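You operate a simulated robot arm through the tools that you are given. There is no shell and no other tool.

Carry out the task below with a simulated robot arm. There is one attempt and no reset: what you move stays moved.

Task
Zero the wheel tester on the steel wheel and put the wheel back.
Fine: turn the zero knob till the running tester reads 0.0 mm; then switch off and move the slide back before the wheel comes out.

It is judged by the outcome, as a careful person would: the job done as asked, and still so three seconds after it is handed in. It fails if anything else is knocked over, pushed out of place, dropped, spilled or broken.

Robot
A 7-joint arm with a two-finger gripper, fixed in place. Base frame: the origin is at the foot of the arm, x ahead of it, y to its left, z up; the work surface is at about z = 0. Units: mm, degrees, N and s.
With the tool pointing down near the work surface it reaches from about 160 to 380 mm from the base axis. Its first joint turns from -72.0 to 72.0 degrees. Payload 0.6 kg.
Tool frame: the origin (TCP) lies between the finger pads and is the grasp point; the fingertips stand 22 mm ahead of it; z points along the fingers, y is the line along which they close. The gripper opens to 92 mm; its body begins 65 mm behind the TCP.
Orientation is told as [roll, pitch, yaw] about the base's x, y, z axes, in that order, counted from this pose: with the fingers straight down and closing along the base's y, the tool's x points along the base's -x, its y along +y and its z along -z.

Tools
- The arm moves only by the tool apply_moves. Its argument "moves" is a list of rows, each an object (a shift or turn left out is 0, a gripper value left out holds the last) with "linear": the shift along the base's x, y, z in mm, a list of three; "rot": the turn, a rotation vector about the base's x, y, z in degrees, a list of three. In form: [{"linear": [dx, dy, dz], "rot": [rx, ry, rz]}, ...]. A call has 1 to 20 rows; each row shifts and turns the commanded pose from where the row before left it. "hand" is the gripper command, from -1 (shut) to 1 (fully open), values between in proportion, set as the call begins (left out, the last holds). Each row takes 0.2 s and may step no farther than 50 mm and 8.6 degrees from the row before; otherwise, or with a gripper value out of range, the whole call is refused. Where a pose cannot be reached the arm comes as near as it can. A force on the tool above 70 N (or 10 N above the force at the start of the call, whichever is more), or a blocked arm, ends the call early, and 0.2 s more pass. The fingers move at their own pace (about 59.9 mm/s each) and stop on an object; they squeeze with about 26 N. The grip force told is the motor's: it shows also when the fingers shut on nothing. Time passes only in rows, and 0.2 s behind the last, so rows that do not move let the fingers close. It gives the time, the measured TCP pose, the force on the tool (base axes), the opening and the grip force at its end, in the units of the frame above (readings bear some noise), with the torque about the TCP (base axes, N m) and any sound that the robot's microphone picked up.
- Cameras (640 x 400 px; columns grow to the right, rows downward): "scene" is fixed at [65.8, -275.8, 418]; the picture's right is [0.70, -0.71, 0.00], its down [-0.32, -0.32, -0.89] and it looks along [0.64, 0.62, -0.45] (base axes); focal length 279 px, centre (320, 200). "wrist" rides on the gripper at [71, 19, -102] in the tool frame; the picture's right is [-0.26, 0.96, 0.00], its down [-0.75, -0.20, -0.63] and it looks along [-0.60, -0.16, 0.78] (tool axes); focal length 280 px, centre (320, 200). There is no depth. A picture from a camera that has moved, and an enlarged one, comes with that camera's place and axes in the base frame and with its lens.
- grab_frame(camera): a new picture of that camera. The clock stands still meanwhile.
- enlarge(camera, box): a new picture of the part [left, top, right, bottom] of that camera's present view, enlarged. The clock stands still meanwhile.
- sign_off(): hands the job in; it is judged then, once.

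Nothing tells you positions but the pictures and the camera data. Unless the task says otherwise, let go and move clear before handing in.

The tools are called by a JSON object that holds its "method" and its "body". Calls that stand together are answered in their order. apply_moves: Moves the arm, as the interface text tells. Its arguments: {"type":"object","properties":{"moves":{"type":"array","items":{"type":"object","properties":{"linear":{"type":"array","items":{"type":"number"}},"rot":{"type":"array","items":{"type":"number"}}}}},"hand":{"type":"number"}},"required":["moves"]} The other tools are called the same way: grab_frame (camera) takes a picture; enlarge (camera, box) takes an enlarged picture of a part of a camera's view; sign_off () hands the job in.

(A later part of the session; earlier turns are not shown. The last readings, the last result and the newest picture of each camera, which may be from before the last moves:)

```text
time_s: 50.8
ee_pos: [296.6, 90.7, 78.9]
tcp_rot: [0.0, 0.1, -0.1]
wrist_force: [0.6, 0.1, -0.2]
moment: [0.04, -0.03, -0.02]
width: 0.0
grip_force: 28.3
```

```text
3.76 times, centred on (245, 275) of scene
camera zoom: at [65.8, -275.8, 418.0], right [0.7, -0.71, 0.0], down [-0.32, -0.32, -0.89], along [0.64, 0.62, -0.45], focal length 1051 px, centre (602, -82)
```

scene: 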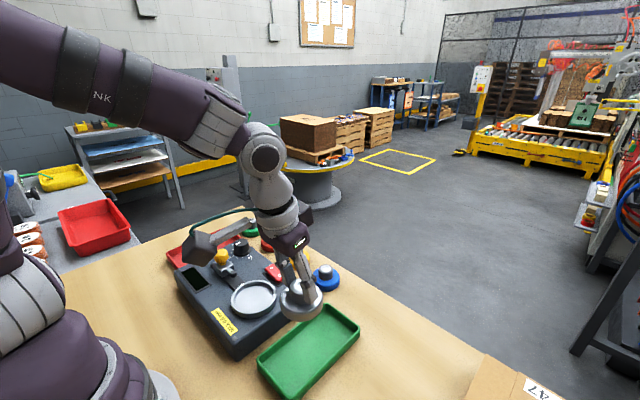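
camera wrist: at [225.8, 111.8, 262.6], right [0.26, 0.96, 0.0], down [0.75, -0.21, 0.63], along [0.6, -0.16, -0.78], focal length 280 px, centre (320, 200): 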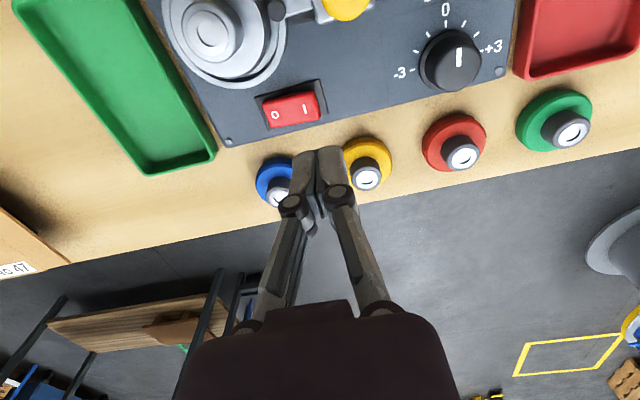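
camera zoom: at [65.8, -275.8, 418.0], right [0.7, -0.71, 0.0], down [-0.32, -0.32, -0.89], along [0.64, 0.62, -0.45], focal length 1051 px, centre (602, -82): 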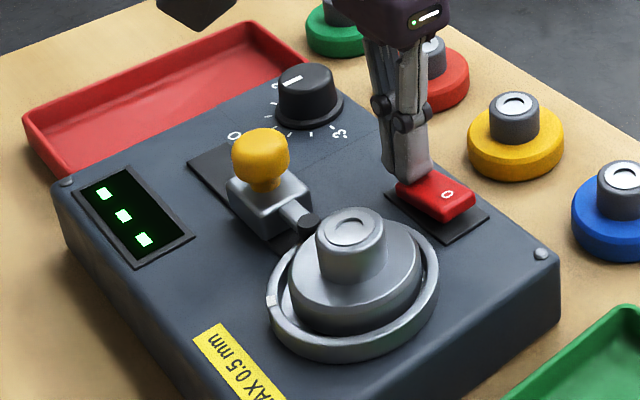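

The tester is on: the display is lit and the cup mark has moved, so it is rotating. I'll lift off and read the display.

{"method": "apply_moves", "body": {"moves": [{"linear": [0, 0, 15]}, {"linear": [0, 0, 25]}, {"linear": [0, 0, 35]}, {"linear": [-10, 10, 20]}, {"linear": [-20, 10, 20]}, {"linear": [-20, 10, 20]}, {"linear": [0, 0, 0]}]}}

{"method": "grab_frame", "body": {"camera": "wrist"}}

{"method": "enlarge", "body": {"camera": "scene", "box": [170, 260, 220, 310]}}

{"method": "enlarge", "body": {"camera": "scene", "box": [170, 230, 320, 320]}}

```text
time_s: 52.4
ee_pos: [245.8, 120.8, 214.0]
tcp_rot: [-0.1, 0.0, 0.0]
wrist_force: [-0.4, -0.3, 0.1]
moment: [0.01, 0.02, -0.03]
width: 0.0
grip_force: 27.8
```

```text
taken
camera wrist: at [174.6, 140.1, 316.4], right [0.26, 0.96, 0.0], down [0.75, -0.2, 0.63], along [0.6, -0.16, -0.78], focal length 280 px, centre (320, 200)
```

wrist: 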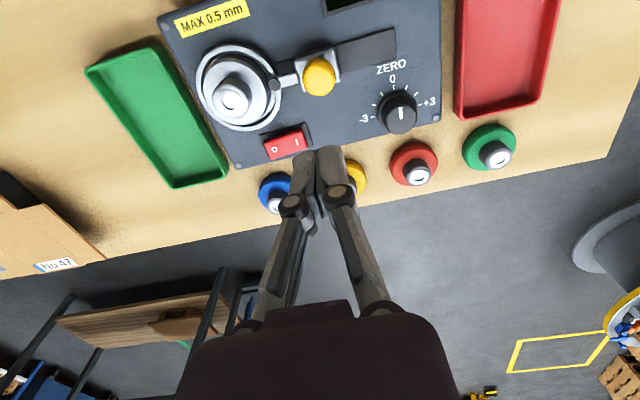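

```text
8.00 times, centred on (195, 285) of scene
camera zoom: at [65.8, -275.8, 418.0], right [0.7, -0.71, 0.0], down [-0.32, -0.32, -0.89], along [0.64, 0.62, -0.45], focal length 2234 px, centre (1320, -480)
```

zoom: 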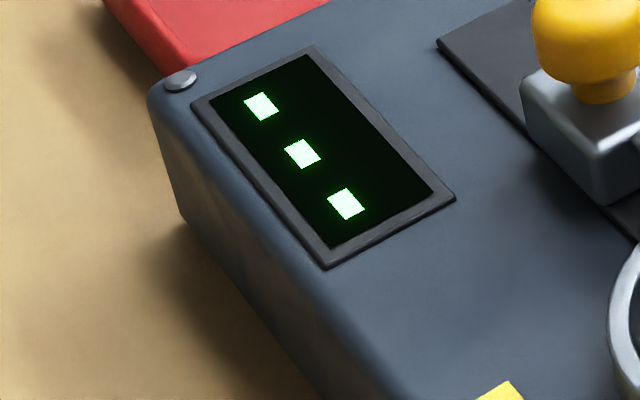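

```text
4.27 times, centred on (245, 275) of scene
camera zoom: at [65.8, -275.8, 418.0], right [0.7, -0.71, 0.0], down [-0.32, -0.32, -0.89], along [0.64, 0.62, -0.45], focal length 1192 px, centre (640, -120)
```

zoom: 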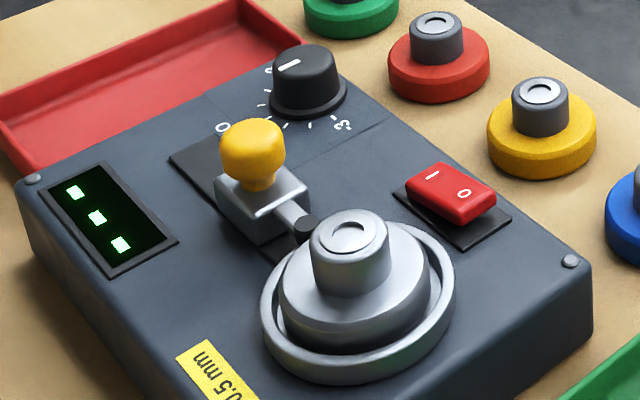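

The display shows three dots, so it is still measuring. I'll let some time pass.

{"method": "apply_moves", "body": {"moves": [{"linear": [0, 0, 0]}, {"linear": [0, 0, 0]}, {"linear": [0, 0, 0]}, {"linear": [0, 0, 0]}, {"linear": [0, 0, 0]}, {"linear": [0, 0, 0]}, {"linear": [0, 0, 0]}, {"linear": [0, 0, 0]}, {"linear": [0, 0, 0]}, {"linear": [0, 0, 0]}]}}

{"method": "enlarge", "body": {"camera": "scene", "box": [170, 260, 220, 310]}}

{"method": "enlarge", "body": {"camera": "scene", "box": [200, 240, 290, 300]}}

```text
time_s: 54.6
ee_pos: [246.2, 120.0, 213.2]
tcp_rot: [0.1, 0.0, 0.1]
wrist_force: [0.1, -0.4, 0.1]
moment: [0.01, 0.02, 0.01]
width: 0.0
grip_force: 28.1
```

```text
8.00 times, centred on (195, 285) of scene
camera zoom: at [65.8, -275.8, 418.0], right [0.7, -0.71, 0.0], down [-0.32, -0.32, -0.89], along [0.64, 0.62, -0.45], focal length 2234 px, centre (1320, -480)
```

zoom: 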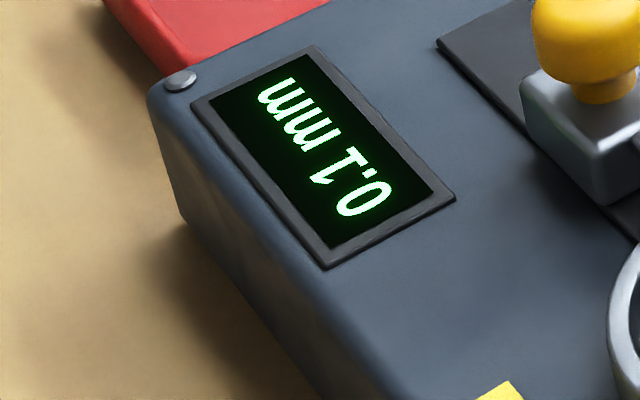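

```text
6.67 times, centred on (245, 270) of scene
camera zoom: at [65.8, -275.8, 418.0], right [0.7, -0.71, 0.0], down [-0.32, -0.32, -0.89], along [0.64, 0.62, -0.45], focal length 1862 px, centre (820, -267)
```

zoom: 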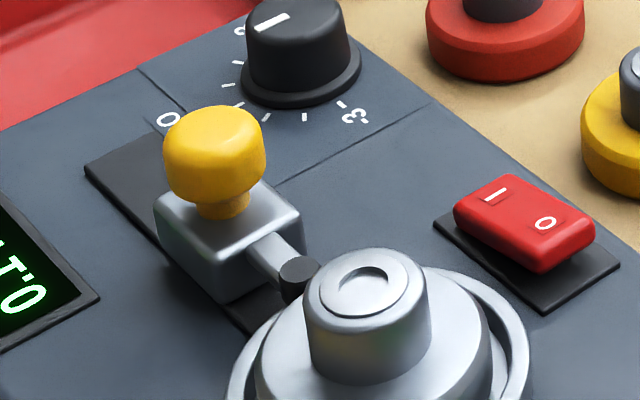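

The reading is 0.1 mm. Next is the zero knob, so I'll open the gripper and move above it for a precise look.

{"method": "apply_moves", "body": {"moves": [{"linear": [12, 20, -10]}, {"linear": [12, 20, -15]}, {"linear": [14, 18, -15]}, {"linear": [0, 0, 0]}], "hand": 0.1}}

{"method": "grab_frame", "body": {"camera": "wrist"}}

{"method": "enlarge", "body": {"camera": "scene", "box": [160, 210, 300, 310]}}

```text
time_s: 55.6
ee_pos: [283.6, 179.2, 173.2]
tcp_rot: [0.1, 0.0, 0.0]
wrist_force: [0.5, 0.0, 0.7]
moment: [0.01, 0.01, 0.0]
width: 50.6
grip_force: 0.2
```

```text
taken
camera wrist: at [212.9, 198.7, 275.6], right [0.26, 0.96, 0.0], down [0.75, -0.21, 0.63], along [0.6, -0.16, -0.78], focal length 280 px, centre (320, 200)
```

wrist: 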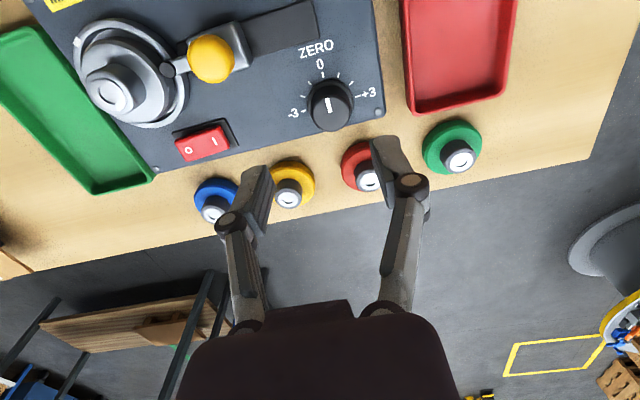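

```text
4.00 times, centred on (230, 260) of scene
camera zoom: at [65.8, -275.8, 418.0], right [0.7, -0.71, 0.0], down [-0.32, -0.32, -0.89], along [0.64, 0.62, -0.45], focal length 1117 px, centre (680, -40)
```

zoom: 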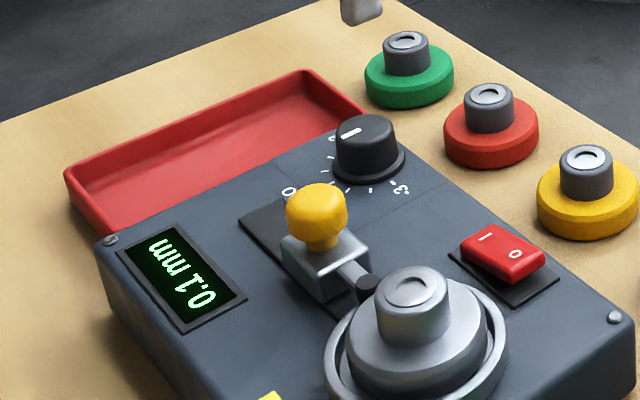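

{"method": "enlarge", "body": {"camera": "wrist", "box": [280, 40, 400, 140]}}

{"method": "enlarge", "body": {"camera": "scene", "box": [225, 230, 275, 265]}}

```text
4.00 times, centred on (340, 90) of wrist
camera zoom: at [212.9, 198.7, 275.6], right [0.26, 0.96, 0.0], down [0.75, -0.21, 0.63], along [0.6, -0.16, -0.78], focal length 1122 px, centre (240, 640)
```

zoom: 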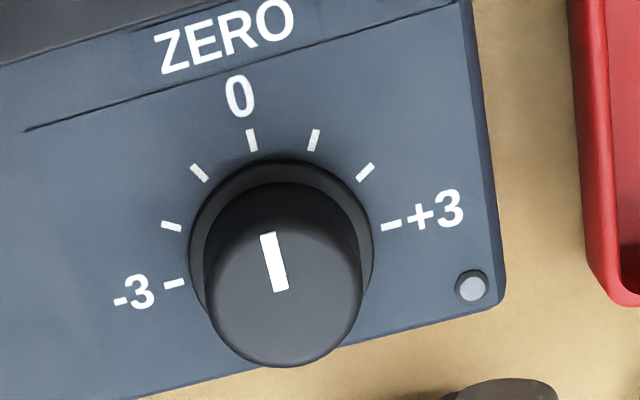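

```text
11.43 times, centred on (250, 248) of scene
camera zoom: at [65.8, -275.8, 418.0], right [0.7, -0.71, 0.0], down [-0.32, -0.32, -0.89], along [0.64, 0.62, -0.45], focal length 3192 px, centre (1120, -343)
```

zoom: 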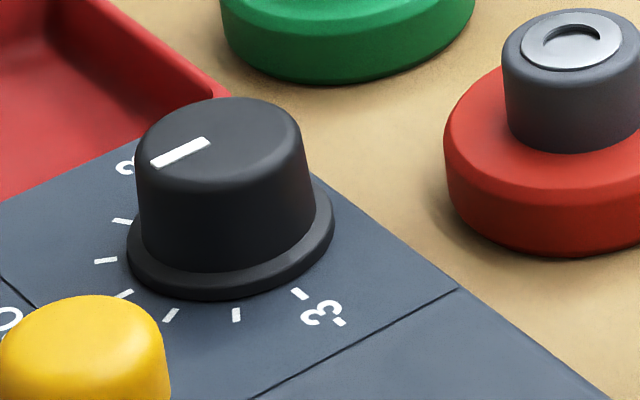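

The zero knob axis is at about (292, 186) with its top near z = 70, and the pointer is near 0. I'll descend around it.

{"method": "apply_moves", "body": {"moves": [{"linear": [4.2, 3.3, -20]}, {"linear": [4.2, 3.2, -20]}, {"linear": [0, 0, -20]}, {"linear": [0, 0, 0]}]}}

{"method": "grab_frame", "body": {"camera": "wrist"}}

{"method": "enlarge", "body": {"camera": "scene", "box": [160, 180, 320, 310]}}

```text
time_s: 56.6
ee_pos: [293.4, 184.9, 112.9]
tcp_rot: [0.0, 0.1, 0.0]
wrist_force: [0.2, -0.8, 0.0]
moment: [-0.01, 0.05, -0.04]
width: 50.5
grip_force: 0.1
```

```text
taken
camera wrist: at [220.8, 203.9, 215.6], right [0.26, 0.96, 0.0], down [0.75, -0.21, 0.63], along [0.6, -0.16, -0.78], focal length 280 px, centre (320, 200)
```

wrist: 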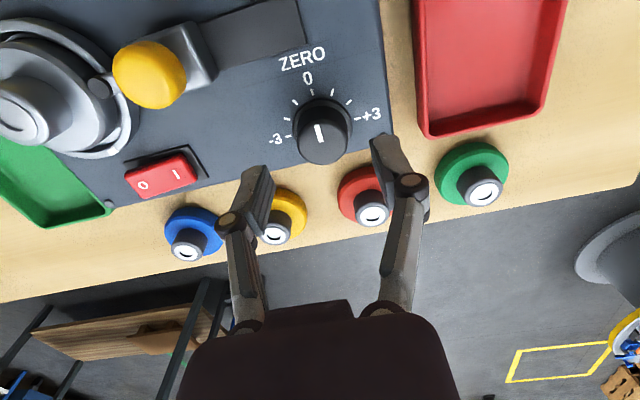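

```text
3.08 times, centred on (240, 245) of scene
camera zoom: at [65.8, -275.8, 418.0], right [0.7, -0.71, 0.0], down [-0.32, -0.32, -0.89], along [0.64, 0.62, -0.45], focal length 859 px, centre (566, 62)
```

zoom: 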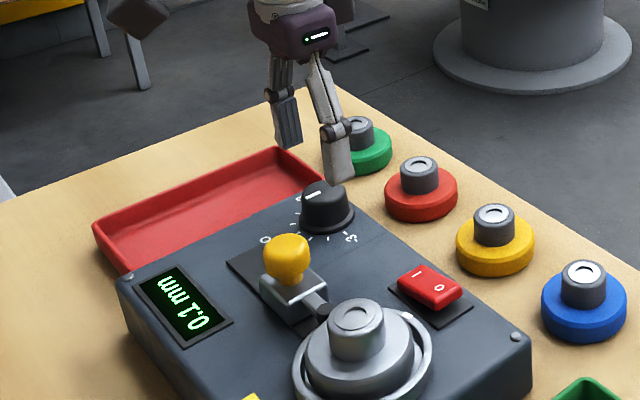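

{"method": "enlarge", "body": {"camera": "wrist", "box": [260, 80, 380, 180]}}

{"method": "apply_moves", "body": {"moves": [{"linear": [0, 0.8, -12]}, {"linear": [0, 0, -10]}, {"linear": [0, 0, 0]}]}}

{"method": "enlarge", "body": {"camera": "scene", "box": [210, 200, 300, 270]}}

{"method": "enlarge", "body": {"camera": "wrist", "box": [220, 80, 420, 220]}}

```text
4.00 times, centred on (320, 130) of wrist
camera zoom: at [220.8, 203.9, 215.6], right [0.26, 0.96, 0.0], down [0.75, -0.21, 0.63], along [0.6, -0.16, -0.78], focal length 1122 px, centre (320, 480)
```

zoom: 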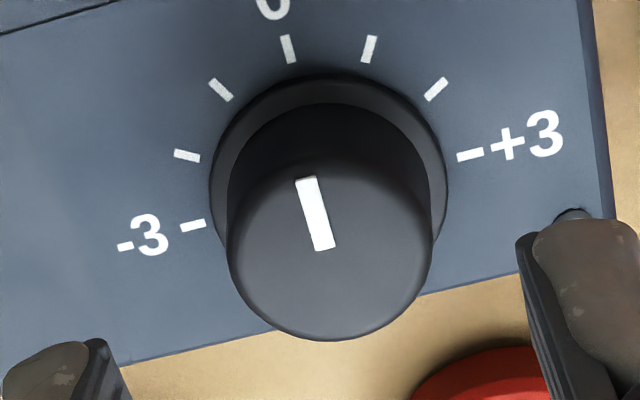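

```text
time_s: 57.4
ee_pos: [292.6, 185.5, 92.5]
tcp_rot: [-0.1, 0.0, 0.0]
wrist_force: [-0.6, -0.5, 0.6]
moment: [0.06, 0.03, -0.02]
width: 50.8
grip_force: 0.0
```

```text
5.71 times, centred on (255, 235) of scene
camera zoom: at [65.8, -275.8, 418.0], right [0.7, -0.71, 0.0], down [-0.32, -0.32, -0.89], along [0.64, 0.62, -0.45], focal length 1596 px, centre (691, 0)
```

zoom: 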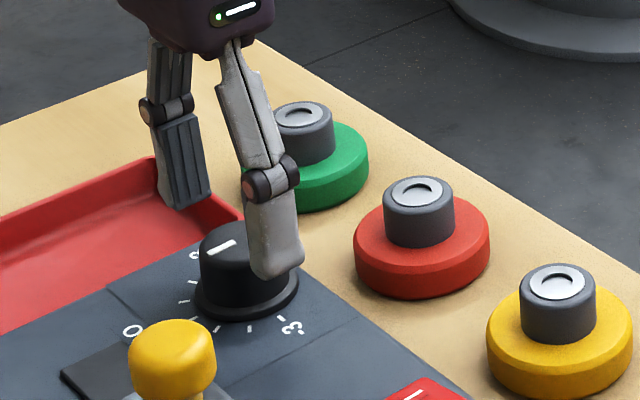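

```text
2.86 times, centred on (320, 150) of wrist
camera zoom: at [221.0, 204.7, 194.4], right [0.26, 0.96, 0.0], down [0.75, -0.21, 0.63], along [0.6, -0.16, -0.78], focal length 801 px, centre (320, 343)
```

zoom: 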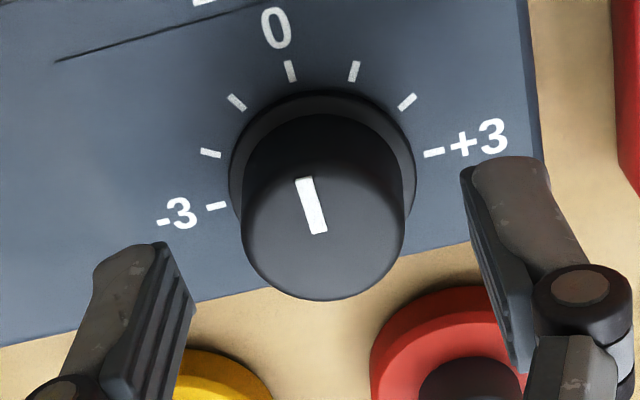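

Aligned. I'll descend 10 mm more and close on the knob.

{"method": "apply_moves", "body": {"moves": [{"linear": [-0.3, 0.3, -5]}, {"linear": [0, 0, -5]}, {"linear": [0, 0, 0]}]}}

{"method": "apply_moves", "body": {"moves": [{"linear": [0, 0, 0]}, {"linear": [0, 0, 0]}, {"linear": [0, 0, 0]}, {"linear": [0, 0, 0]}], "hand": -1}}

{"method": "enlarge", "body": {"camera": "scene", "box": [160, 210, 300, 310]}}

{"method": "enlarge", "body": {"camera": "wrist", "box": [220, 80, 420, 220]}}

```text
time_s: 58.2
ee_pos: [292.5, 185.5, 81.8]
tcp_rot: [0.1, 0.0, -0.1]
wrist_force: [0.1, 0.5, 0.4]
moment: [0.01, -0.01, 0.03]
width: 50.5
grip_force: 0.0
```

```text
time_s: 59.2
ee_pos: [292.0, 184.9, 81.9]
tcp_rot: [0.0, 0.0, -0.1]
wrist_force: [-1.1, -6.7, 2.6]
moment: [-0.14, 0.04, -0.03]
width: 31.5
grip_force: 27.5
```

```text
4.00 times, centred on (230, 260) of scene
camera zoom: at [65.8, -275.8, 418.0], right [0.7, -0.71, 0.0], down [-0.32, -0.32, -0.89], along [0.64, 0.62, -0.45], focal length 1117 px, centre (680, -40)
```

zoom: 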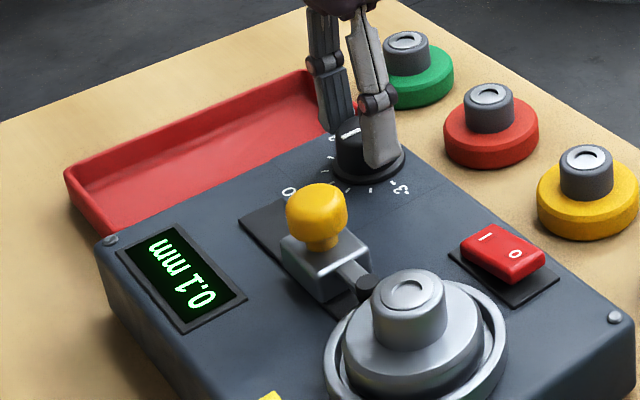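

```text
2.86 times, centred on (320, 150) of wrist
camera zoom: at [220.8, 204.6, 184.4], right [0.26, 0.96, 0.0], down [0.75, -0.21, 0.63], along [0.6, -0.16, -0.78], focal length 801 px, centre (320, 343)
```

zoom: 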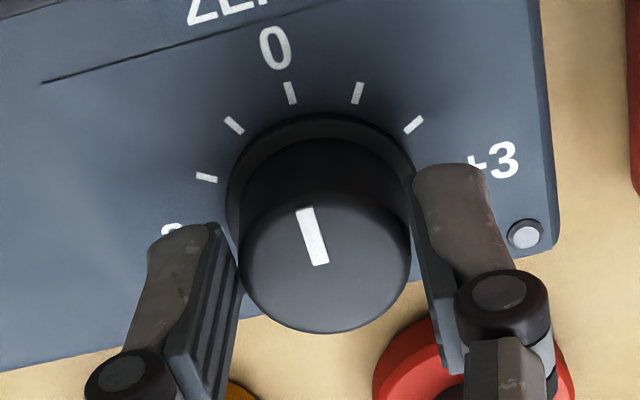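

The knob is gripped at 31.5 mm and the display still reads 0.1. I'll turn it a small amount (+6° about z, toward minus) and read again.

{"method": "apply_moves", "body": {"moves": [{"rot": [0, 0, 3]}, {"rot": [0, 0, 3]}, {"linear": [0, 0, 0]}, {"linear": [0, 0, 0]}]}}

{"method": "enlarge", "body": {"camera": "scene", "box": [160, 210, 300, 310]}}

{"method": "enlarge", "body": {"camera": "wrist", "box": [220, 80, 420, 220]}}

```text
time_s: 60.2
ee_pos: [292.6, 184.5, 82.8]
tcp_rot: [0.0, -0.2, 6.0]
wrist_force: [2.6, -18.3, 8.5]
moment: [-0.31, -0.19, -0.04]
width: 31.8
grip_force: 28.1
```

```text
4.00 times, centred on (230, 260) of scene
camera zoom: at [65.8, -275.8, 418.0], right [0.7, -0.71, 0.0], down [-0.32, -0.32, -0.89], along [0.64, 0.62, -0.45], focal length 1117 px, centre (680, -40)
```

zoom: 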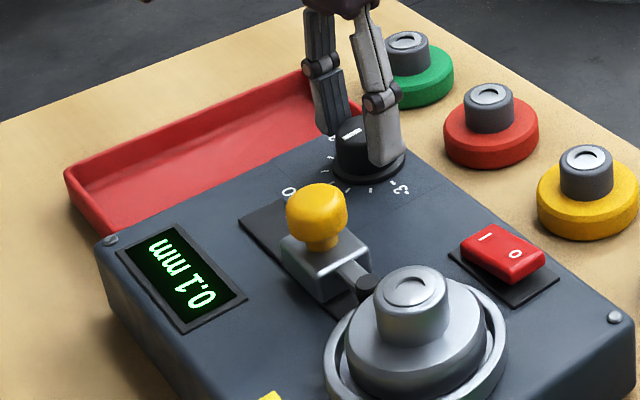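

```text
2.86 times, centred on (320, 150) of wrist
camera zoom: at [219.1, 197.0, 184.4], right [0.16, 0.99, 0.0], down [0.77, -0.13, 0.63], along [0.62, -0.1, -0.78], focal length 801 px, centre (320, 343)
```

zoom: 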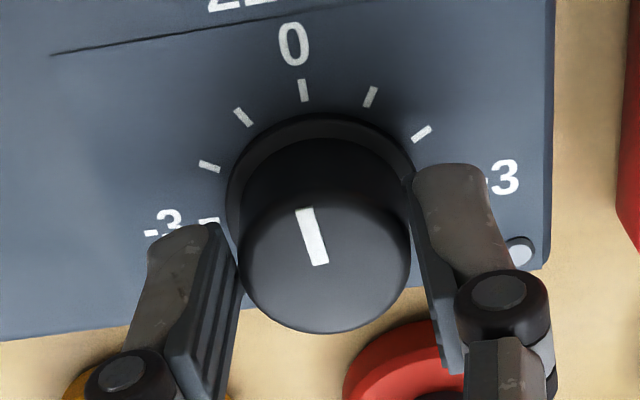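

The knob turns with the gripper; the reading is still 0.1. I'll ease the side load a little and keep turning toward minus.

{"method": "apply_moves", "body": {"moves": [{"linear": [0, -0.7, -0.2]}, {"rot": [0, 0, 4]}, {"rot": [0, 0, 4]}, {"linear": [0, 0, 0]}, {"linear": [0, 0, 0]}]}}

{"method": "enlarge", "body": {"camera": "scene", "box": [160, 210, 300, 310]}}

```text
time_s: 61.4
ee_pos: [291.2, 184.7, 83.2]
tcp_rot: [0.1, -0.2, 13.9]
wrist_force: [5.3, -26.3, 20.7]
moment: [-0.6, -0.24, -0.09]
width: 31.7
grip_force: 28.0
```

```text
4.00 times, centred on (230, 260) of scene
camera zoom: at [65.8, -275.8, 418.0], right [0.7, -0.71, 0.0], down [-0.32, -0.32, -0.89], along [0.64, 0.62, -0.45], focal length 1117 px, centre (680, -40)
```

zoom: 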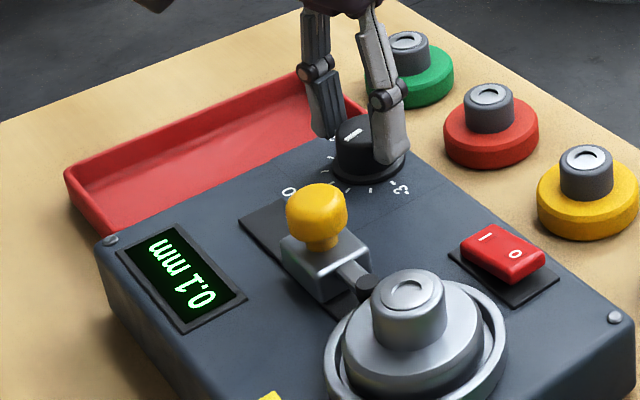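

{"method": "apply_moves", "body": {"moves": [{"linear": [0, -0.8, 0]}, {"linear": [0, 0, 0]}]}}

{"method": "enlarge", "body": {"camera": "wrist", "box": [220, 80, 420, 220]}}

```text
time_s: 62.0
ee_pos: [292.2, 184.0, 81.5]
tcp_rot: [0.1, -0.1, 14.0]
wrist_force: [16.9, -13.4, 1.4]
moment: [-0.2, -0.4, -0.05]
width: 31.7
grip_force: 28.3
```

```text
2.86 times, centred on (320, 150) of wrist
camera zoom: at [218.0, 185.9, 184.2], right [0.02, 1.0, 0.0], down [0.78, -0.02, 0.63], along [0.63, -0.01, -0.78], focal length 801 px, centre (320, 343)
```

zoom: 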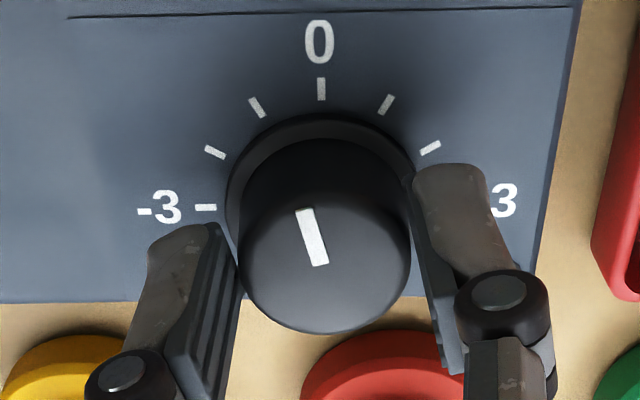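

{"method": "apply_moves", "body": {"moves": [{"linear": [0.4, -0.5, 0]}, {"rot": [0, 0, 4]}, {"rot": [0, 0, 4]}, {"linear": [0, 0, 0]}, {"linear": [0, 0, 0]}]}}

{"method": "enlarge", "body": {"camera": "scene", "box": [160, 210, 300, 310]}}

```text
time_s: 63.2
ee_pos: [292.3, 185.3, 81.0]
tcp_rot: [0.1, 0.0, 22.2]
wrist_force: [9.2, -4.1, 7.3]
moment: [-0.07, -0.25, 0.01]
width: 31.8
grip_force: 28.0
```

```text
4.00 times, centred on (230, 260) of scene
camera zoom: at [65.8, -275.8, 418.0], right [0.7, -0.71, 0.0], down [-0.32, -0.32, -0.89], along [0.64, 0.62, -0.45], focal length 1117 px, centre (680, -40)
```

zoom: 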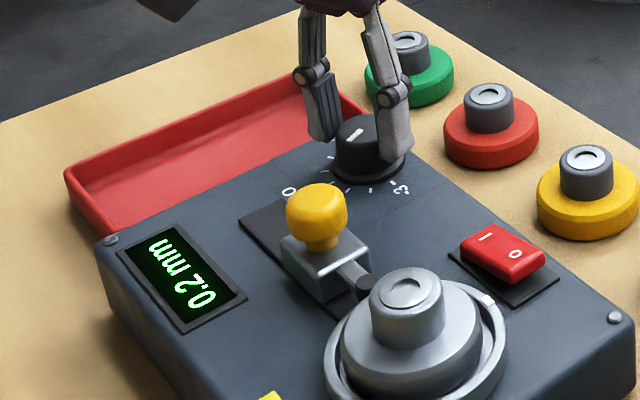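

The reading went up to 0.2, so the knob must turn the other way, toward plus. I'll turn back step by step.

{"method": "apply_moves", "body": {"moves": [{"linear": [0.3, 0, 0], "rot": [0, 0, -5]}, {"rot": [0, 0, -6]}, {"rot": [0, 0, -6]}, {"rot": [0, 0, -5]}, {"linear": [0, 0, 0]}]}}

{"method": "enlarge", "body": {"camera": "scene", "box": [160, 210, 300, 310]}}

{"method": "enlarge", "body": {"camera": "wrist", "box": [220, 80, 420, 220]}}

```text
time_s: 64.4
ee_pos: [292.1, 185.2, 81.7]
tcp_rot: [0.2, 0.0, 0.1]
wrist_force: [-4.2, 22.5, 11.6]
moment: [0.42, -0.12, 0.05]
width: 31.8
grip_force: 28.0
```

```text
4.00 times, centred on (230, 260) of scene
camera zoom: at [65.8, -275.8, 418.0], right [0.7, -0.71, 0.0], down [-0.32, -0.32, -0.89], along [0.64, 0.62, -0.45], focal length 1117 px, centre (680, -40)
```

zoom: 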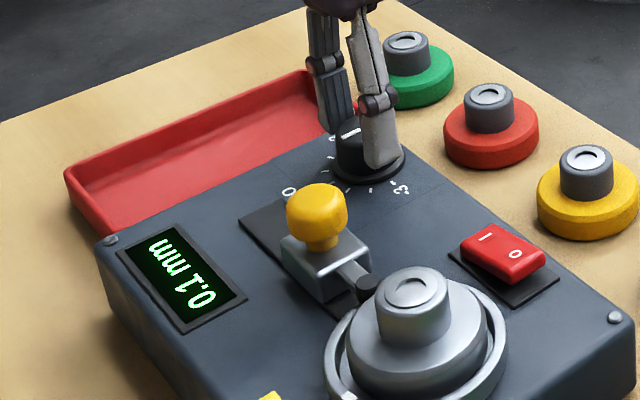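

```text
2.86 times, centred on (320, 150) of wrist
camera zoom: at [220.6, 203.8, 184.3], right [0.26, 0.97, 0.0], down [0.75, -0.2, 0.62], along [0.6, -0.16, -0.78], focal length 801 px, centre (320, 343)
```

zoom: 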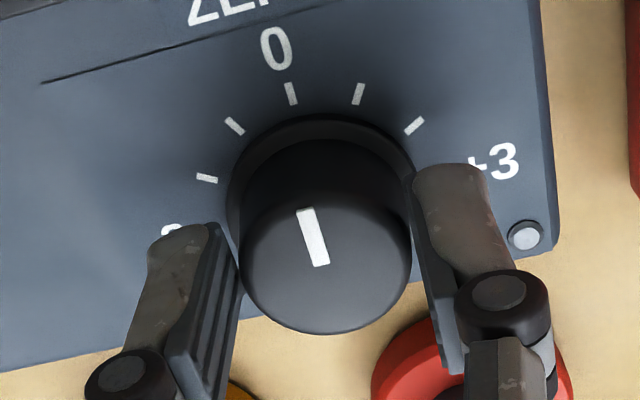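

{"method": "apply_moves", "body": {"moves": [{"linear": [0, 1, 0]}, {"rot": [0, 0, -5]}, {"linear": [0, 0.3, 0], "rot": [0, 0, -5]}, {"rot": [0, 0, -5]}, {"linear": [0, 0, 0]}, {"linear": [0, 0, 0]}]}}

{"method": "enlarge", "body": {"camera": "scene", "box": [160, 210, 300, 310]}}

```text
time_s: 65.8
ee_pos: [292.5, 185.2, 81.6]
tcp_rot: [0.2, -0.2, -14.9]
wrist_force: [5.4, 38.1, 6.8]
moment: [0.83, -0.02, 0.08]
width: 31.6
grip_force: 28.0
```

```text
4.00 times, centred on (230, 260) of scene
camera zoom: at [65.8, -275.8, 418.0], right [0.7, -0.71, 0.0], down [-0.32, -0.32, -0.89], along [0.64, 0.62, -0.45], focal length 1117 px, centre (680, -40)
```

zoom: 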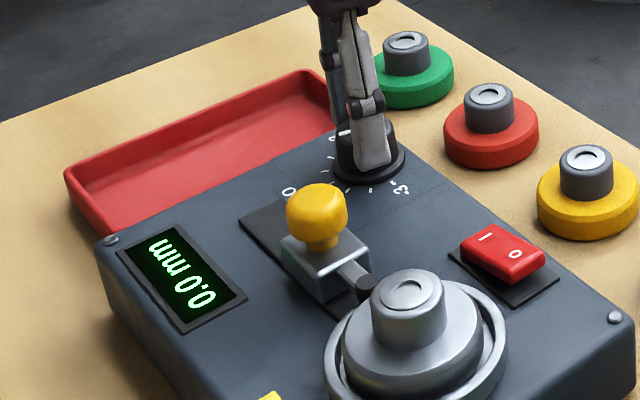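

It reads 0.0 now, but probably near the edge of that band. I'll ease the side load and turn about 10° more to reach the middle, checking it stays at 0.0.

{"method": "apply_moves", "body": {"moves": [{"linear": [0, 1, 0]}, {"linear": [0, 0.6, 0]}, {"rot": [0, 0, -5]}, {"linear": [0, 0.3, 0], "rot": [0, 0, -5]}, {"linear": [0, 0, 0]}, {"linear": [0, 0, 0]}]}}

{"method": "enlarge", "body": {"camera": "scene", "box": [160, 210, 300, 310]}}

{"method": "enlarge", "body": {"camera": "wrist", "box": [220, 80, 420, 220]}}

```text
time_s: 67.2
ee_pos: [293.2, 186.7, 80.6]
tcp_rot: [0.0, -0.2, -25.2]
wrist_force: [13.7, 2.2, 20.6]
moment: [0.02, -0.29, 0.02]
width: 31.6
grip_force: 27.3
```

```text
4.00 times, centred on (230, 260) of scene
camera zoom: at [65.8, -275.9, 418.0], right [0.7, -0.71, 0.0], down [-0.32, -0.32, -0.89], along [0.64, 0.62, -0.45], focal length 1117 px, centre (680, -40)
```

zoom: 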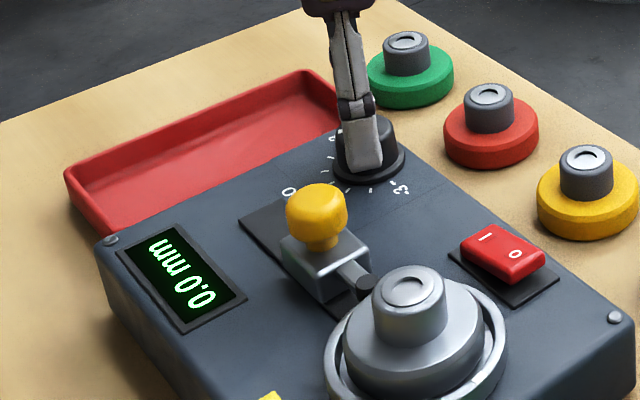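

```text
2.86 times, centred on (320, 150) of wrist
camera zoom: at [236.4, 233.9, 183.6], right [0.65, 0.76, 0.0], down [0.59, -0.51, 0.63], along [0.48, -0.41, -0.78], focal length 801 px, centre (320, 343)
```

zoom: 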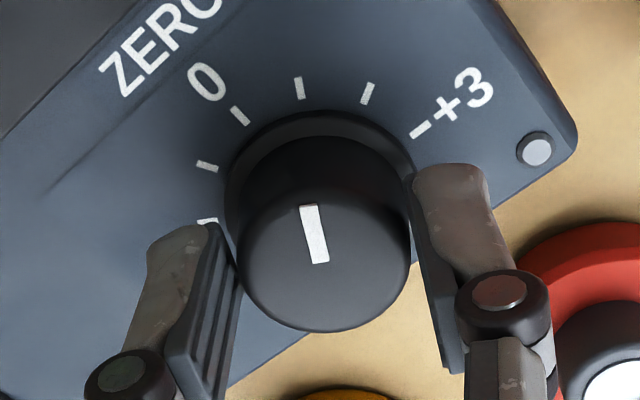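

The reading is 0.0 mm with the pointer near +1, which should be mid-band. I'll let the tester run a little, then release the knob and confirm.

{"method": "apply_moves", "body": {"moves": [{"linear": [0.4, 0, 0.3]}, {"linear": [0, 0, 0]}, {"linear": [0, 0, 0]}, {"linear": [0, 0, 0]}]}}

{"method": "apply_moves", "body": {"moves": [{"linear": [0, 0, 0]}, {"linear": [0, 0, 0]}, {"linear": [0, 0, 0]}], "hand": 0.0}}

{"method": "enlarge", "body": {"camera": "scene", "box": [160, 210, 300, 310]}}

{"method": "enlarge", "body": {"camera": "wrist", "box": [220, 80, 420, 220]}}

```text
time_s: 68.2
ee_pos: [292.3, 184.9, 80.4]
tcp_rot: [-0.1, 0.0, -25.1]
wrist_force: [12.5, -9.9, 1.6]
moment: [-0.21, -0.35, -0.02]
width: 31.8
grip_force: 27.8
```

```text
time_s: 69.0
ee_pos: [292.5, 186.1, 81.3]
tcp_rot: [0.0, -0.1, -25.0]
wrist_force: [0.4, 0.7, -0.3]
moment: [0.0, -0.02, -0.01]
width: 45.9
grip_force: 0.1
```

```text
4.00 times, centred on (230, 260) of scene
camera zoom: at [65.8, -275.8, 418.0], right [0.7, -0.71, 0.0], down [-0.32, -0.32, -0.89], along [0.64, 0.62, -0.45], focal length 1117 px, centre (680, -40)
```

zoom: 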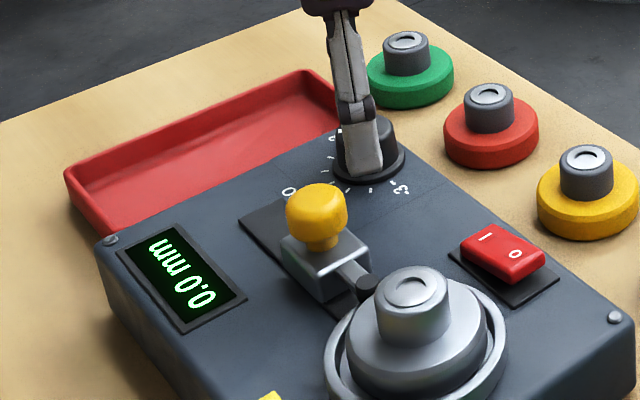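

```text
2.86 times, centred on (320, 150) of wrist
camera zoom: at [236.3, 234.4, 184.0], right [0.65, 0.76, 0.0], down [0.6, -0.5, 0.63], along [0.48, -0.4, -0.78], focal length 801 px, centre (320, 343)
```

zoom: 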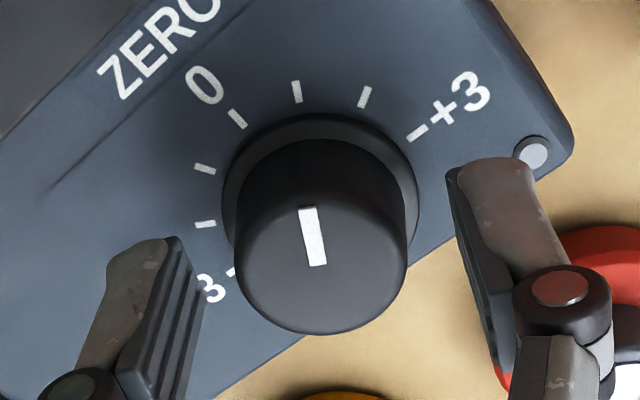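

Still 0.0 mm after release. I'll rise, straighten the yaw, close the fingers and go over the "O" end of the switch.

{"method": "apply_moves", "body": {"moves": [{"linear": [0, 0, 15]}, {"linear": [0, 0, 25]}, {"linear": [0, 0, 35]}, {"linear": [0, -20, 5], "rot": [0, 0, 8]}, {"linear": [0, -25, 0], "rot": [0, 0, 8]}, {"linear": [0, -30, 0], "rot": [0, 0, 8]}, {"linear": [0, -30, 0], "rot": [0, 0, 1]}, {"linear": [2, -27, 0]}, {"linear": [0, 0, 0]}]}}

{"method": "apply_moves", "body": {"moves": [{"linear": [0, 0, 0]}, {"linear": [0, 0, 0]}, {"linear": [0, 0, 0]}], "hand": -1}}

{"method": "grab_frame", "body": {"camera": "wrist"}}

{"method": "enlarge", "body": {"camera": "scene", "box": [160, 210, 340, 330]}}

```text
time_s: 71.0
ee_pos: [294.4, 54.5, 163.1]
tcp_rot: [0.0, -0.1, 0.0]
wrist_force: [-0.2, 1.1, 0.8]
moment: [-0.01, 0.0, 0.03]
width: 45.8
grip_force: 0.0
```

```text
time_s: 71.8
ee_pos: [295.5, 55.4, 161.2]
tcp_rot: [0.0, 0.0, 0.0]
wrist_force: [-0.1, -0.6, -0.2]
moment: [-0.01, 0.02, 0.04]
width: 0.0
grip_force: 26.1
```

```text
taken
camera wrist: at [223.4, 74.9, 264.9], right [0.26, 0.96, 0.0], down [0.75, -0.2, 0.63], along [0.6, -0.16, -0.78], focal length 280 px, centre (320, 200)
```

wrist: 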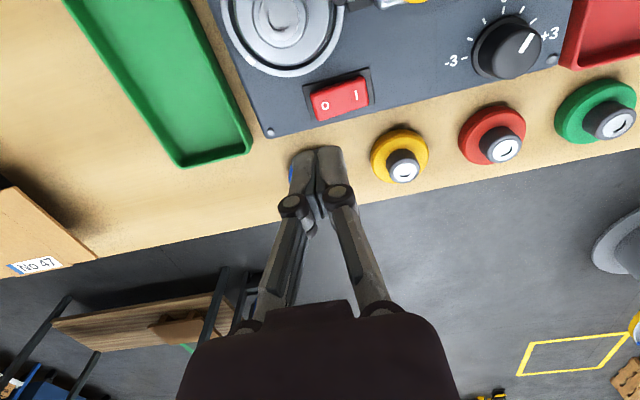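

```text
3.33 times, centred on (250, 270) of scene
camera zoom: at [65.8, -275.8, 418.0], right [0.7, -0.71, 0.0], down [-0.32, -0.32, -0.89], along [0.64, 0.62, -0.45], focal length 931 px, centre (553, -33)
```

zoom: 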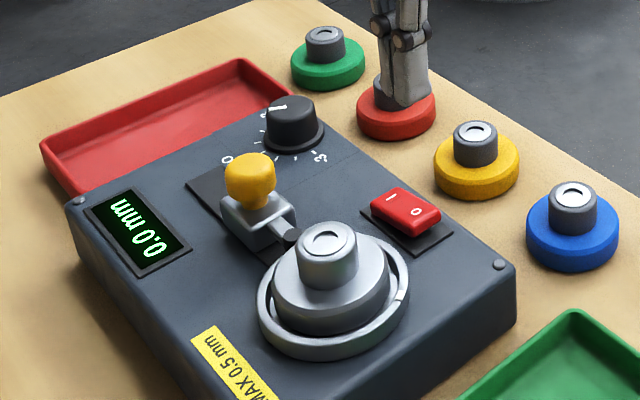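

Still 0.0 mm. I'll descend over the "O" end and press.

{"method": "apply_moves", "body": {"moves": [{"linear": [0.6, -2.7, -20]}, {"linear": [0, 0, -20]}, {"linear": [0, 0, -20]}, {"linear": [0, 0, -12]}, {"linear": [0, 0, 0]}]}}

{"method": "enlarge", "body": {"camera": "scene", "box": [240, 220, 330, 295]}}

{"method": "enlarge", "body": {"camera": "wrist", "box": [220, 80, 420, 220]}}

```text
time_s: 73.0
ee_pos: [293.9, 52.9, 89.3]
tcp_rot: [0.0, -0.1, 0.0]
wrist_force: [-0.2, -0.1, 0.2]
moment: [0.02, -0.01, 0.02]
width: 0.1
grip_force: 26.3
```

```text
5.33 times, centred on (285, 258) of scene
camera zoom: at [65.8, -275.8, 418.0], right [0.7, -0.71, 0.0], down [-0.32, -0.32, -0.89], along [0.64, 0.62, -0.45], focal length 1490 px, centre (507, -107)
```

zoom: 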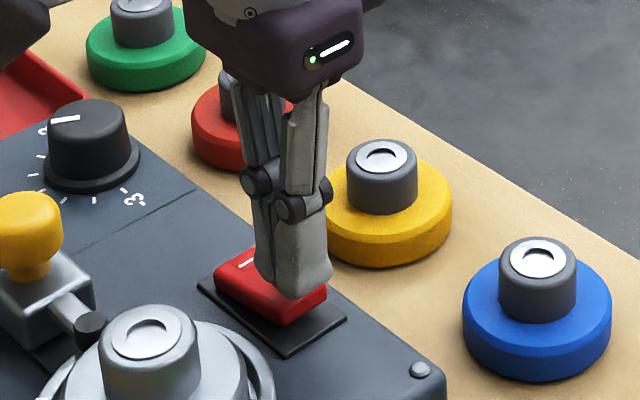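

```text
2.86 times, centred on (320, 150) of wrist
camera zoom: at [224.0, 71.8, 191.9], right [0.26, 0.96, 0.0], down [0.75, -0.2, 0.63], along [0.6, -0.16, -0.78], focal length 801 px, centre (320, 343)
```

zoom: 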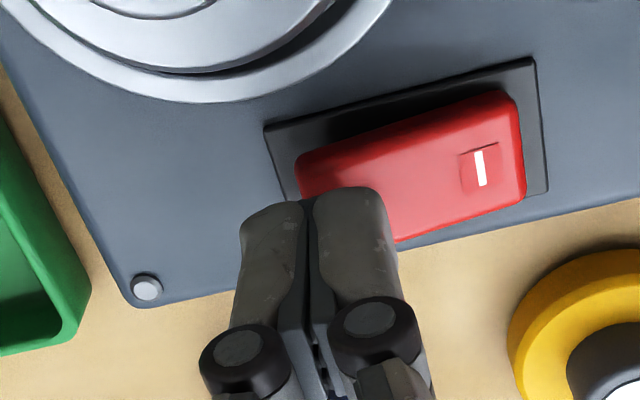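

{"method": "apply_moves", "body": {"moves": [{"linear": [0, 0, -2]}, {"linear": [0, 0, -2]}, {"linear": [0, 0, -2]}, {"linear": [0, 0, -1]}, {"linear": [0, 0, 0]}]}}

{"method": "apply_moves", "body": {"moves": [{"linear": [0, 0, -1]}, {"linear": [0, 0, -1]}, {"linear": [0, 0, 0]}]}}

{"method": "apply_moves", "body": {"moves": [{"linear": [0, 0, -1]}, {"linear": [0, 0, -1]}, {"linear": [0, 0, 0]}]}}

{"method": "enlarge", "body": {"camera": "scene", "box": [160, 210, 340, 330]}}

```text
time_s: 74.2
ee_pos: [295.2, 51.7, 81.7]
tcp_rot: [0.1, 0.0, 0.0]
wrist_force: [-0.5, 0.5, 0.3]
moment: [-0.05, 0.01, 0.0]
width: 0.0
grip_force: 25.5
```

```text
time_s: 75.0
ee_pos: [294.5, 52.2, 81.2]
tcp_rot: [0.0, 0.0, 0.0]
wrist_force: [-0.8, -1.0, 1.0]
moment: [0.03, 0.0, 0.0]
width: 0.2
grip_force: 25.9
```

```text
time_s: 75.8
ee_pos: [295.5, 51.7, 77.9]
tcp_rot: [0.0, 0.1, 0.0]
wrist_force: [0.1, -0.8, 0.1]
moment: [0.04, -0.01, 0.03]
width: 0.1
grip_force: 26.2
```

```text
3.33 times, centred on (250, 270) of scene
camera zoom: at [65.8, -275.8, 418.0], right [0.7, -0.71, 0.0], down [-0.32, -0.32, -0.89], along [0.64, 0.62, -0.45], focal length 931 px, centre (553, -33)
```

zoom: 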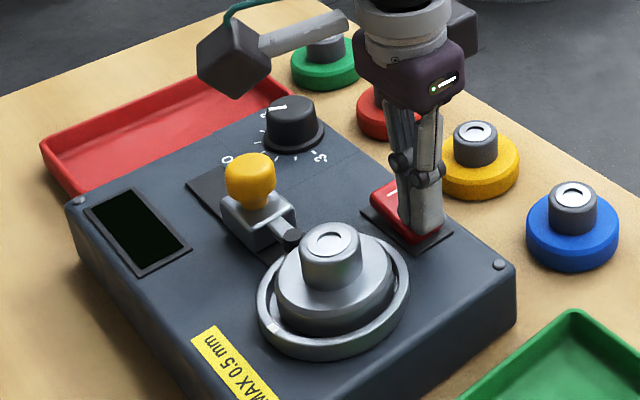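

The display is off and the switch is at "O". I'll lift, check that the wheel has stopped, and go to the slide knob.

{"method": "apply_moves", "body": {"moves": [{"linear": [0, 0, 15]}, {"linear": [0, 0, 30]}, {"linear": [0, 0, 40]}, {"linear": [-20, 23, 0]}, {"linear": [-20, 23, 0]}, {"linear": [-22, 23, 0]}, {"linear": [0, 0, 0]}]}}

{"method": "apply_moves", "body": {"moves": [{"linear": [0, 0, 0]}, {"linear": [0, 0, 0]}, {"linear": [0, 0, 0]}, {"linear": [0, 0, 0]}], "hand": 0.1}}

{"method": "grab_frame", "body": {"camera": "wrist"}}

{"method": "enlarge", "body": {"camera": "scene", "box": [160, 210, 340, 330]}}

```text
time_s: 77.4
ee_pos: [233.4, 121.4, 164.0]
tcp_rot: [0.0, 0.0, -0.2]
wrist_force: [0.6, 0.2, 0.6]
moment: [-0.01, 0.0, 0.02]
width: 0.1
grip_force: 26.1
```

```text
time_s: 78.4
ee_pos: [234.2, 120.7, 163.3]
tcp_rot: [0.0, 0.0, 0.0]
wrist_force: [1.1, -0.4, 0.2]
moment: [0.0, -0.01, 0.03]
width: 50.5
grip_force: 0.0
```

```text
taken
camera wrist: at [162.6, 140.5, 266.6], right [0.26, 0.96, 0.0], down [0.75, -0.21, 0.63], along [0.6, -0.16, -0.78], focal length 280 px, centre (320, 200)
```

wrist: 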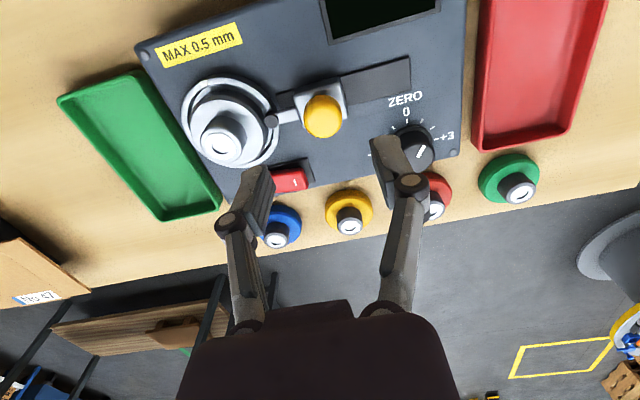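

```text
3.33 times, centred on (250, 270) of scene
camera zoom: at [65.8, -275.8, 418.0], right [0.7, -0.71, 0.0], down [-0.32, -0.32, -0.89], along [0.64, 0.62, -0.45], focal length 931 px, centre (553, -33)
```

zoom: 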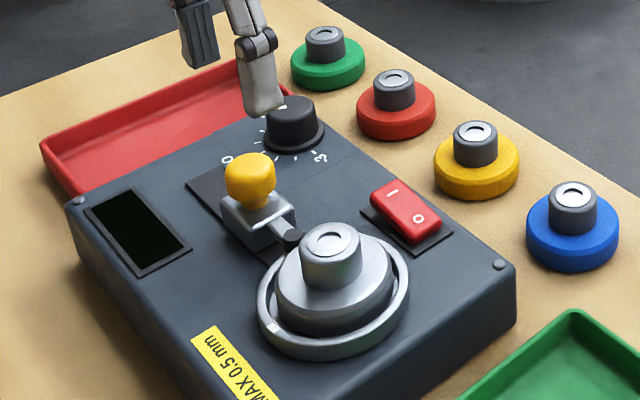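

The cup mark is still, so the wheel has stopped. I'll grasp the slide knob again, now at about (233, 123).

{"method": "apply_moves", "body": {"moves": [{"linear": [-0.7, 1.6, -20]}, {"linear": [0, 0, -20]}, {"linear": [0, 0, -14]}, {"linear": [0, 0, 0]}]}}

{"method": "enlarge", "body": {"camera": "wrist", "box": [210, 90, 430, 230]}}

{"method": "enlarge", "body": {"camera": "scene", "box": [190, 220, 300, 300]}}

```text
time_s: 79.4
ee_pos: [232.9, 122.8, 109.3]
tcp_rot: [0.0, 0.1, 0.0]
wrist_force: [1.3, -0.5, -0.9]
moment: [0.01, -0.02, 0.0]
width: 50.6
grip_force: 0.0
```

```text
2.86 times, centred on (320, 160) of wrist
camera zoom: at [161.4, 142.3, 212.1], right [0.26, 0.96, 0.0], down [0.75, -0.2, 0.63], along [0.6, -0.16, -0.78], focal length 801 px, centre (320, 314)
```

zoom: 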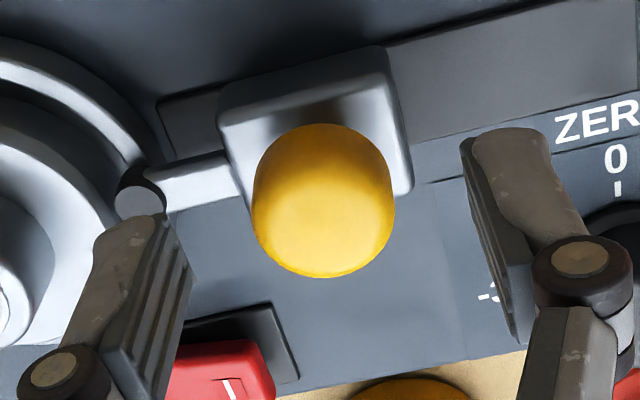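

```text
5.00 times, centred on (245, 260) of scene
camera zoom: at [65.8, -275.8, 418.0], right [0.7, -0.71, 0.0], down [-0.32, -0.32, -0.89], along [0.64, 0.62, -0.45], focal length 1396 px, centre (695, -100)
```

zoom: 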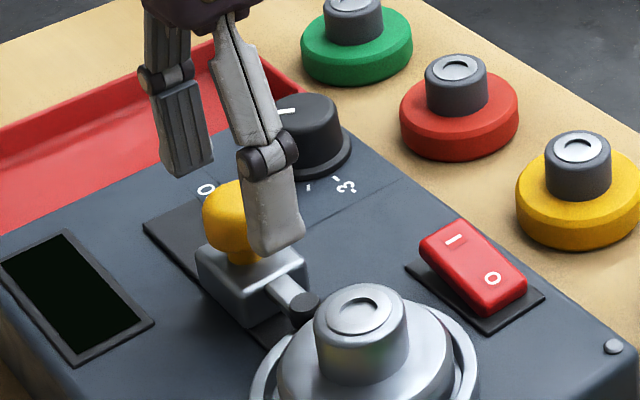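

{"method": "apply_moves", "body": {"moves": [{"linear": [0.3, 0.2, -5]}, {"linear": [0, 0, -5]}, {"linear": [0, 0, 0]}]}}

{"method": "apply_moves", "body": {"moves": [{"linear": [0, 0, 0]}, {"linear": [0, 0, 0]}, {"linear": [0, 0, 0]}, {"linear": [0, 0, 0]}], "hand": -1}}

{"method": "apply_moves", "body": {"moves": [{"linear": [0, 3, 0]}, {"linear": [0, 3, 0]}, {"linear": [0, 0, 0]}]}}

{"method": "enlarge", "body": {"camera": "wrist", "box": [130, 70, 430, 230]}}

```text
time_s: 80.2
ee_pos: [232.1, 122.4, 101.0]
tcp_rot: [0.0, 0.0, 0.0]
wrist_force: [1.2, 0.2, 1.1]
moment: [0.02, 0.03, 0.02]
width: 50.7
grip_force: 0.0
```

```text
time_s: 81.2
ee_pos: [233.0, 122.5, 100.6]
tcp_rot: [0.1, 0.0, 0.0]
wrist_force: [0.1, -1.4, 0.0]
moment: [0.01, -0.01, -0.04]
width: 25.3
grip_force: 27.8
```

```text
time_s: 82.0
ee_pos: [233.1, 127.1, 100.3]
tcp_rot: [0.0, 0.0, 0.0]
wrist_force: [2.5, -0.4, -10.6]
moment: [-0.01, 0.11, 0.0]
width: 25.2
grip_force: 27.7
```

```text
2.13 times, centred on (280, 150) of wrist
camera zoom: at [161.7, 148.3, 202.1], right [0.26, 0.96, 0.0], down [0.75, -0.2, 0.63], along [0.6, -0.16, -0.78], focal length 598 px, centre (405, 307)
```

zoom: 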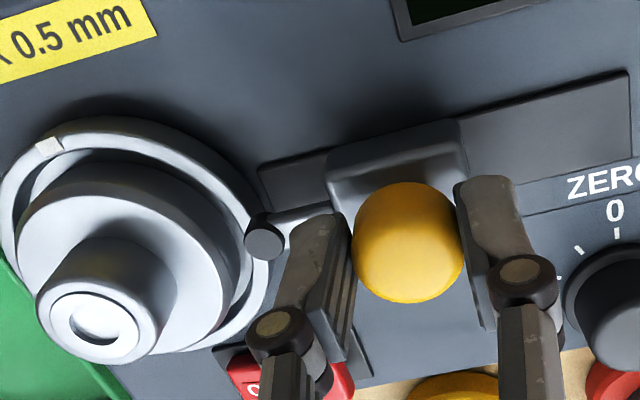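

The slide is backing out. I'll continue toward its original position.

{"method": "apply_moves", "body": {"moves": [{"linear": [0, 3, -0.2]}, {"linear": [0, 3, 0]}, {"linear": [0, 3, 0]}, {"linear": [0, 3, 0]}, {"linear": [0, 0, 0]}]}}

{"method": "apply_moves", "body": {"moves": [{"linear": [0, 3, 0]}, {"linear": [0, 3, 0]}, {"linear": [0, 3, 0]}, {"linear": [0, 0, 0]}]}}

{"method": "enlarge", "body": {"camera": "scene", "box": [190, 220, 300, 300]}}

```text
time_s: 83.2
ee_pos: [233.5, 141.5, 99.4]
tcp_rot: [0.0, -0.1, -0.1]
wrist_force: [-7.4, -0.3, 7.0]
moment: [-0.04, 0.2, -0.04]
width: 25.4
grip_force: 27.7
```

```text
time_s: 84.2
ee_pos: [232.3, 150.2, 99.8]
tcp_rot: [0.0, 0.1, 0.0]
wrist_force: [-0.3, 2.1, -4.6]
moment: [0.01, 0.2, -0.03]
width: 25.6
grip_force: 27.9
```

```text
5.00 times, centred on (245, 260) of scene
camera zoom: at [65.8, -275.8, 418.0], right [0.7, -0.71, 0.0], down [-0.32, -0.32, -0.89], along [0.64, 0.62, -0.45], focal length 1396 px, centre (695, -100)
```

zoom: 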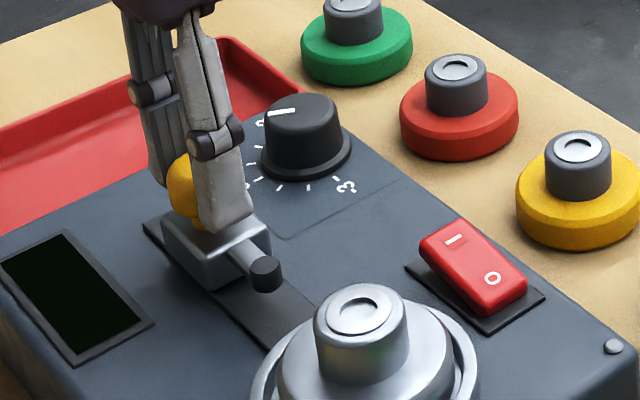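

{"method": "apply_moves", "body": {"moves": [{"linear": [0, 1.5, 0]}, {"linear": [0, 0, 0]}]}}

{"method": "apply_moves", "body": {"moves": [{"linear": [0, 1, 0]}, {"linear": [0, 0, 0]}]}}

```text
time_s: 84.8
ee_pos: [232.5, 152.5, 99.5]
tcp_rot: [0.1, 0.1, 0.0]
wrist_force: [1.6, 1.6, -21.7]
moment: [0.04, -0.04, 0.01]
width: 25.4
grip_force: 27.9
```

```text
time_s: 85.4
ee_pos: [233.1, 152.5, 99.9]
tcp_rot: [0.0, 0.0, 0.0]
wrist_force: [1.4, 0.9, -24.2]
moment: [0.01, 0.05, -0.03]
width: 25.4
grip_force: 27.9
```

{"method": "apply_moves", "body": {"moves": [{"linear": [0, 0.7, -0.4]}, {"linear": [0, 0, 0]}]}}

{"method": "enlarge", "body": {"camera": "wrist", "box": [210, 90, 430, 230]}}

```text
time_s: 86.0
ee_pos: [232.9, 153.2, 100.9]
tcp_rot: [0.0, 0.0, 0.0]
wrist_force: [-7.4, -6.3, 5.6]
moment: [-0.13, 0.22, -0.02]
width: 25.5
grip_force: 28.1
```

```text
2.86 times, centred on (320, 160) of wrist
camera zoom: at [161.8, 172.3, 202.2], right [0.26, 0.96, 0.0], down [0.75, -0.21, 0.63], along [0.6, -0.16, -0.78], focal length 801 px, centre (320, 314)
```

zoom: 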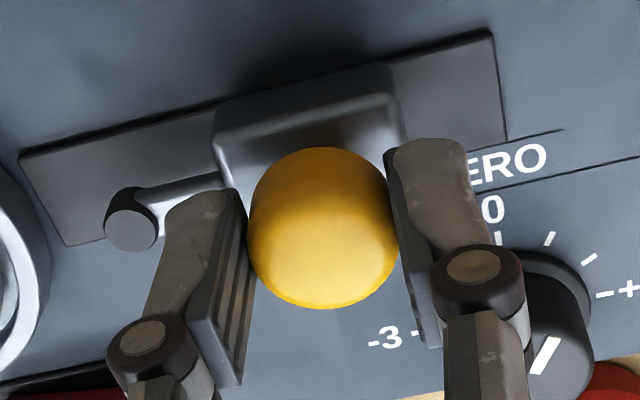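

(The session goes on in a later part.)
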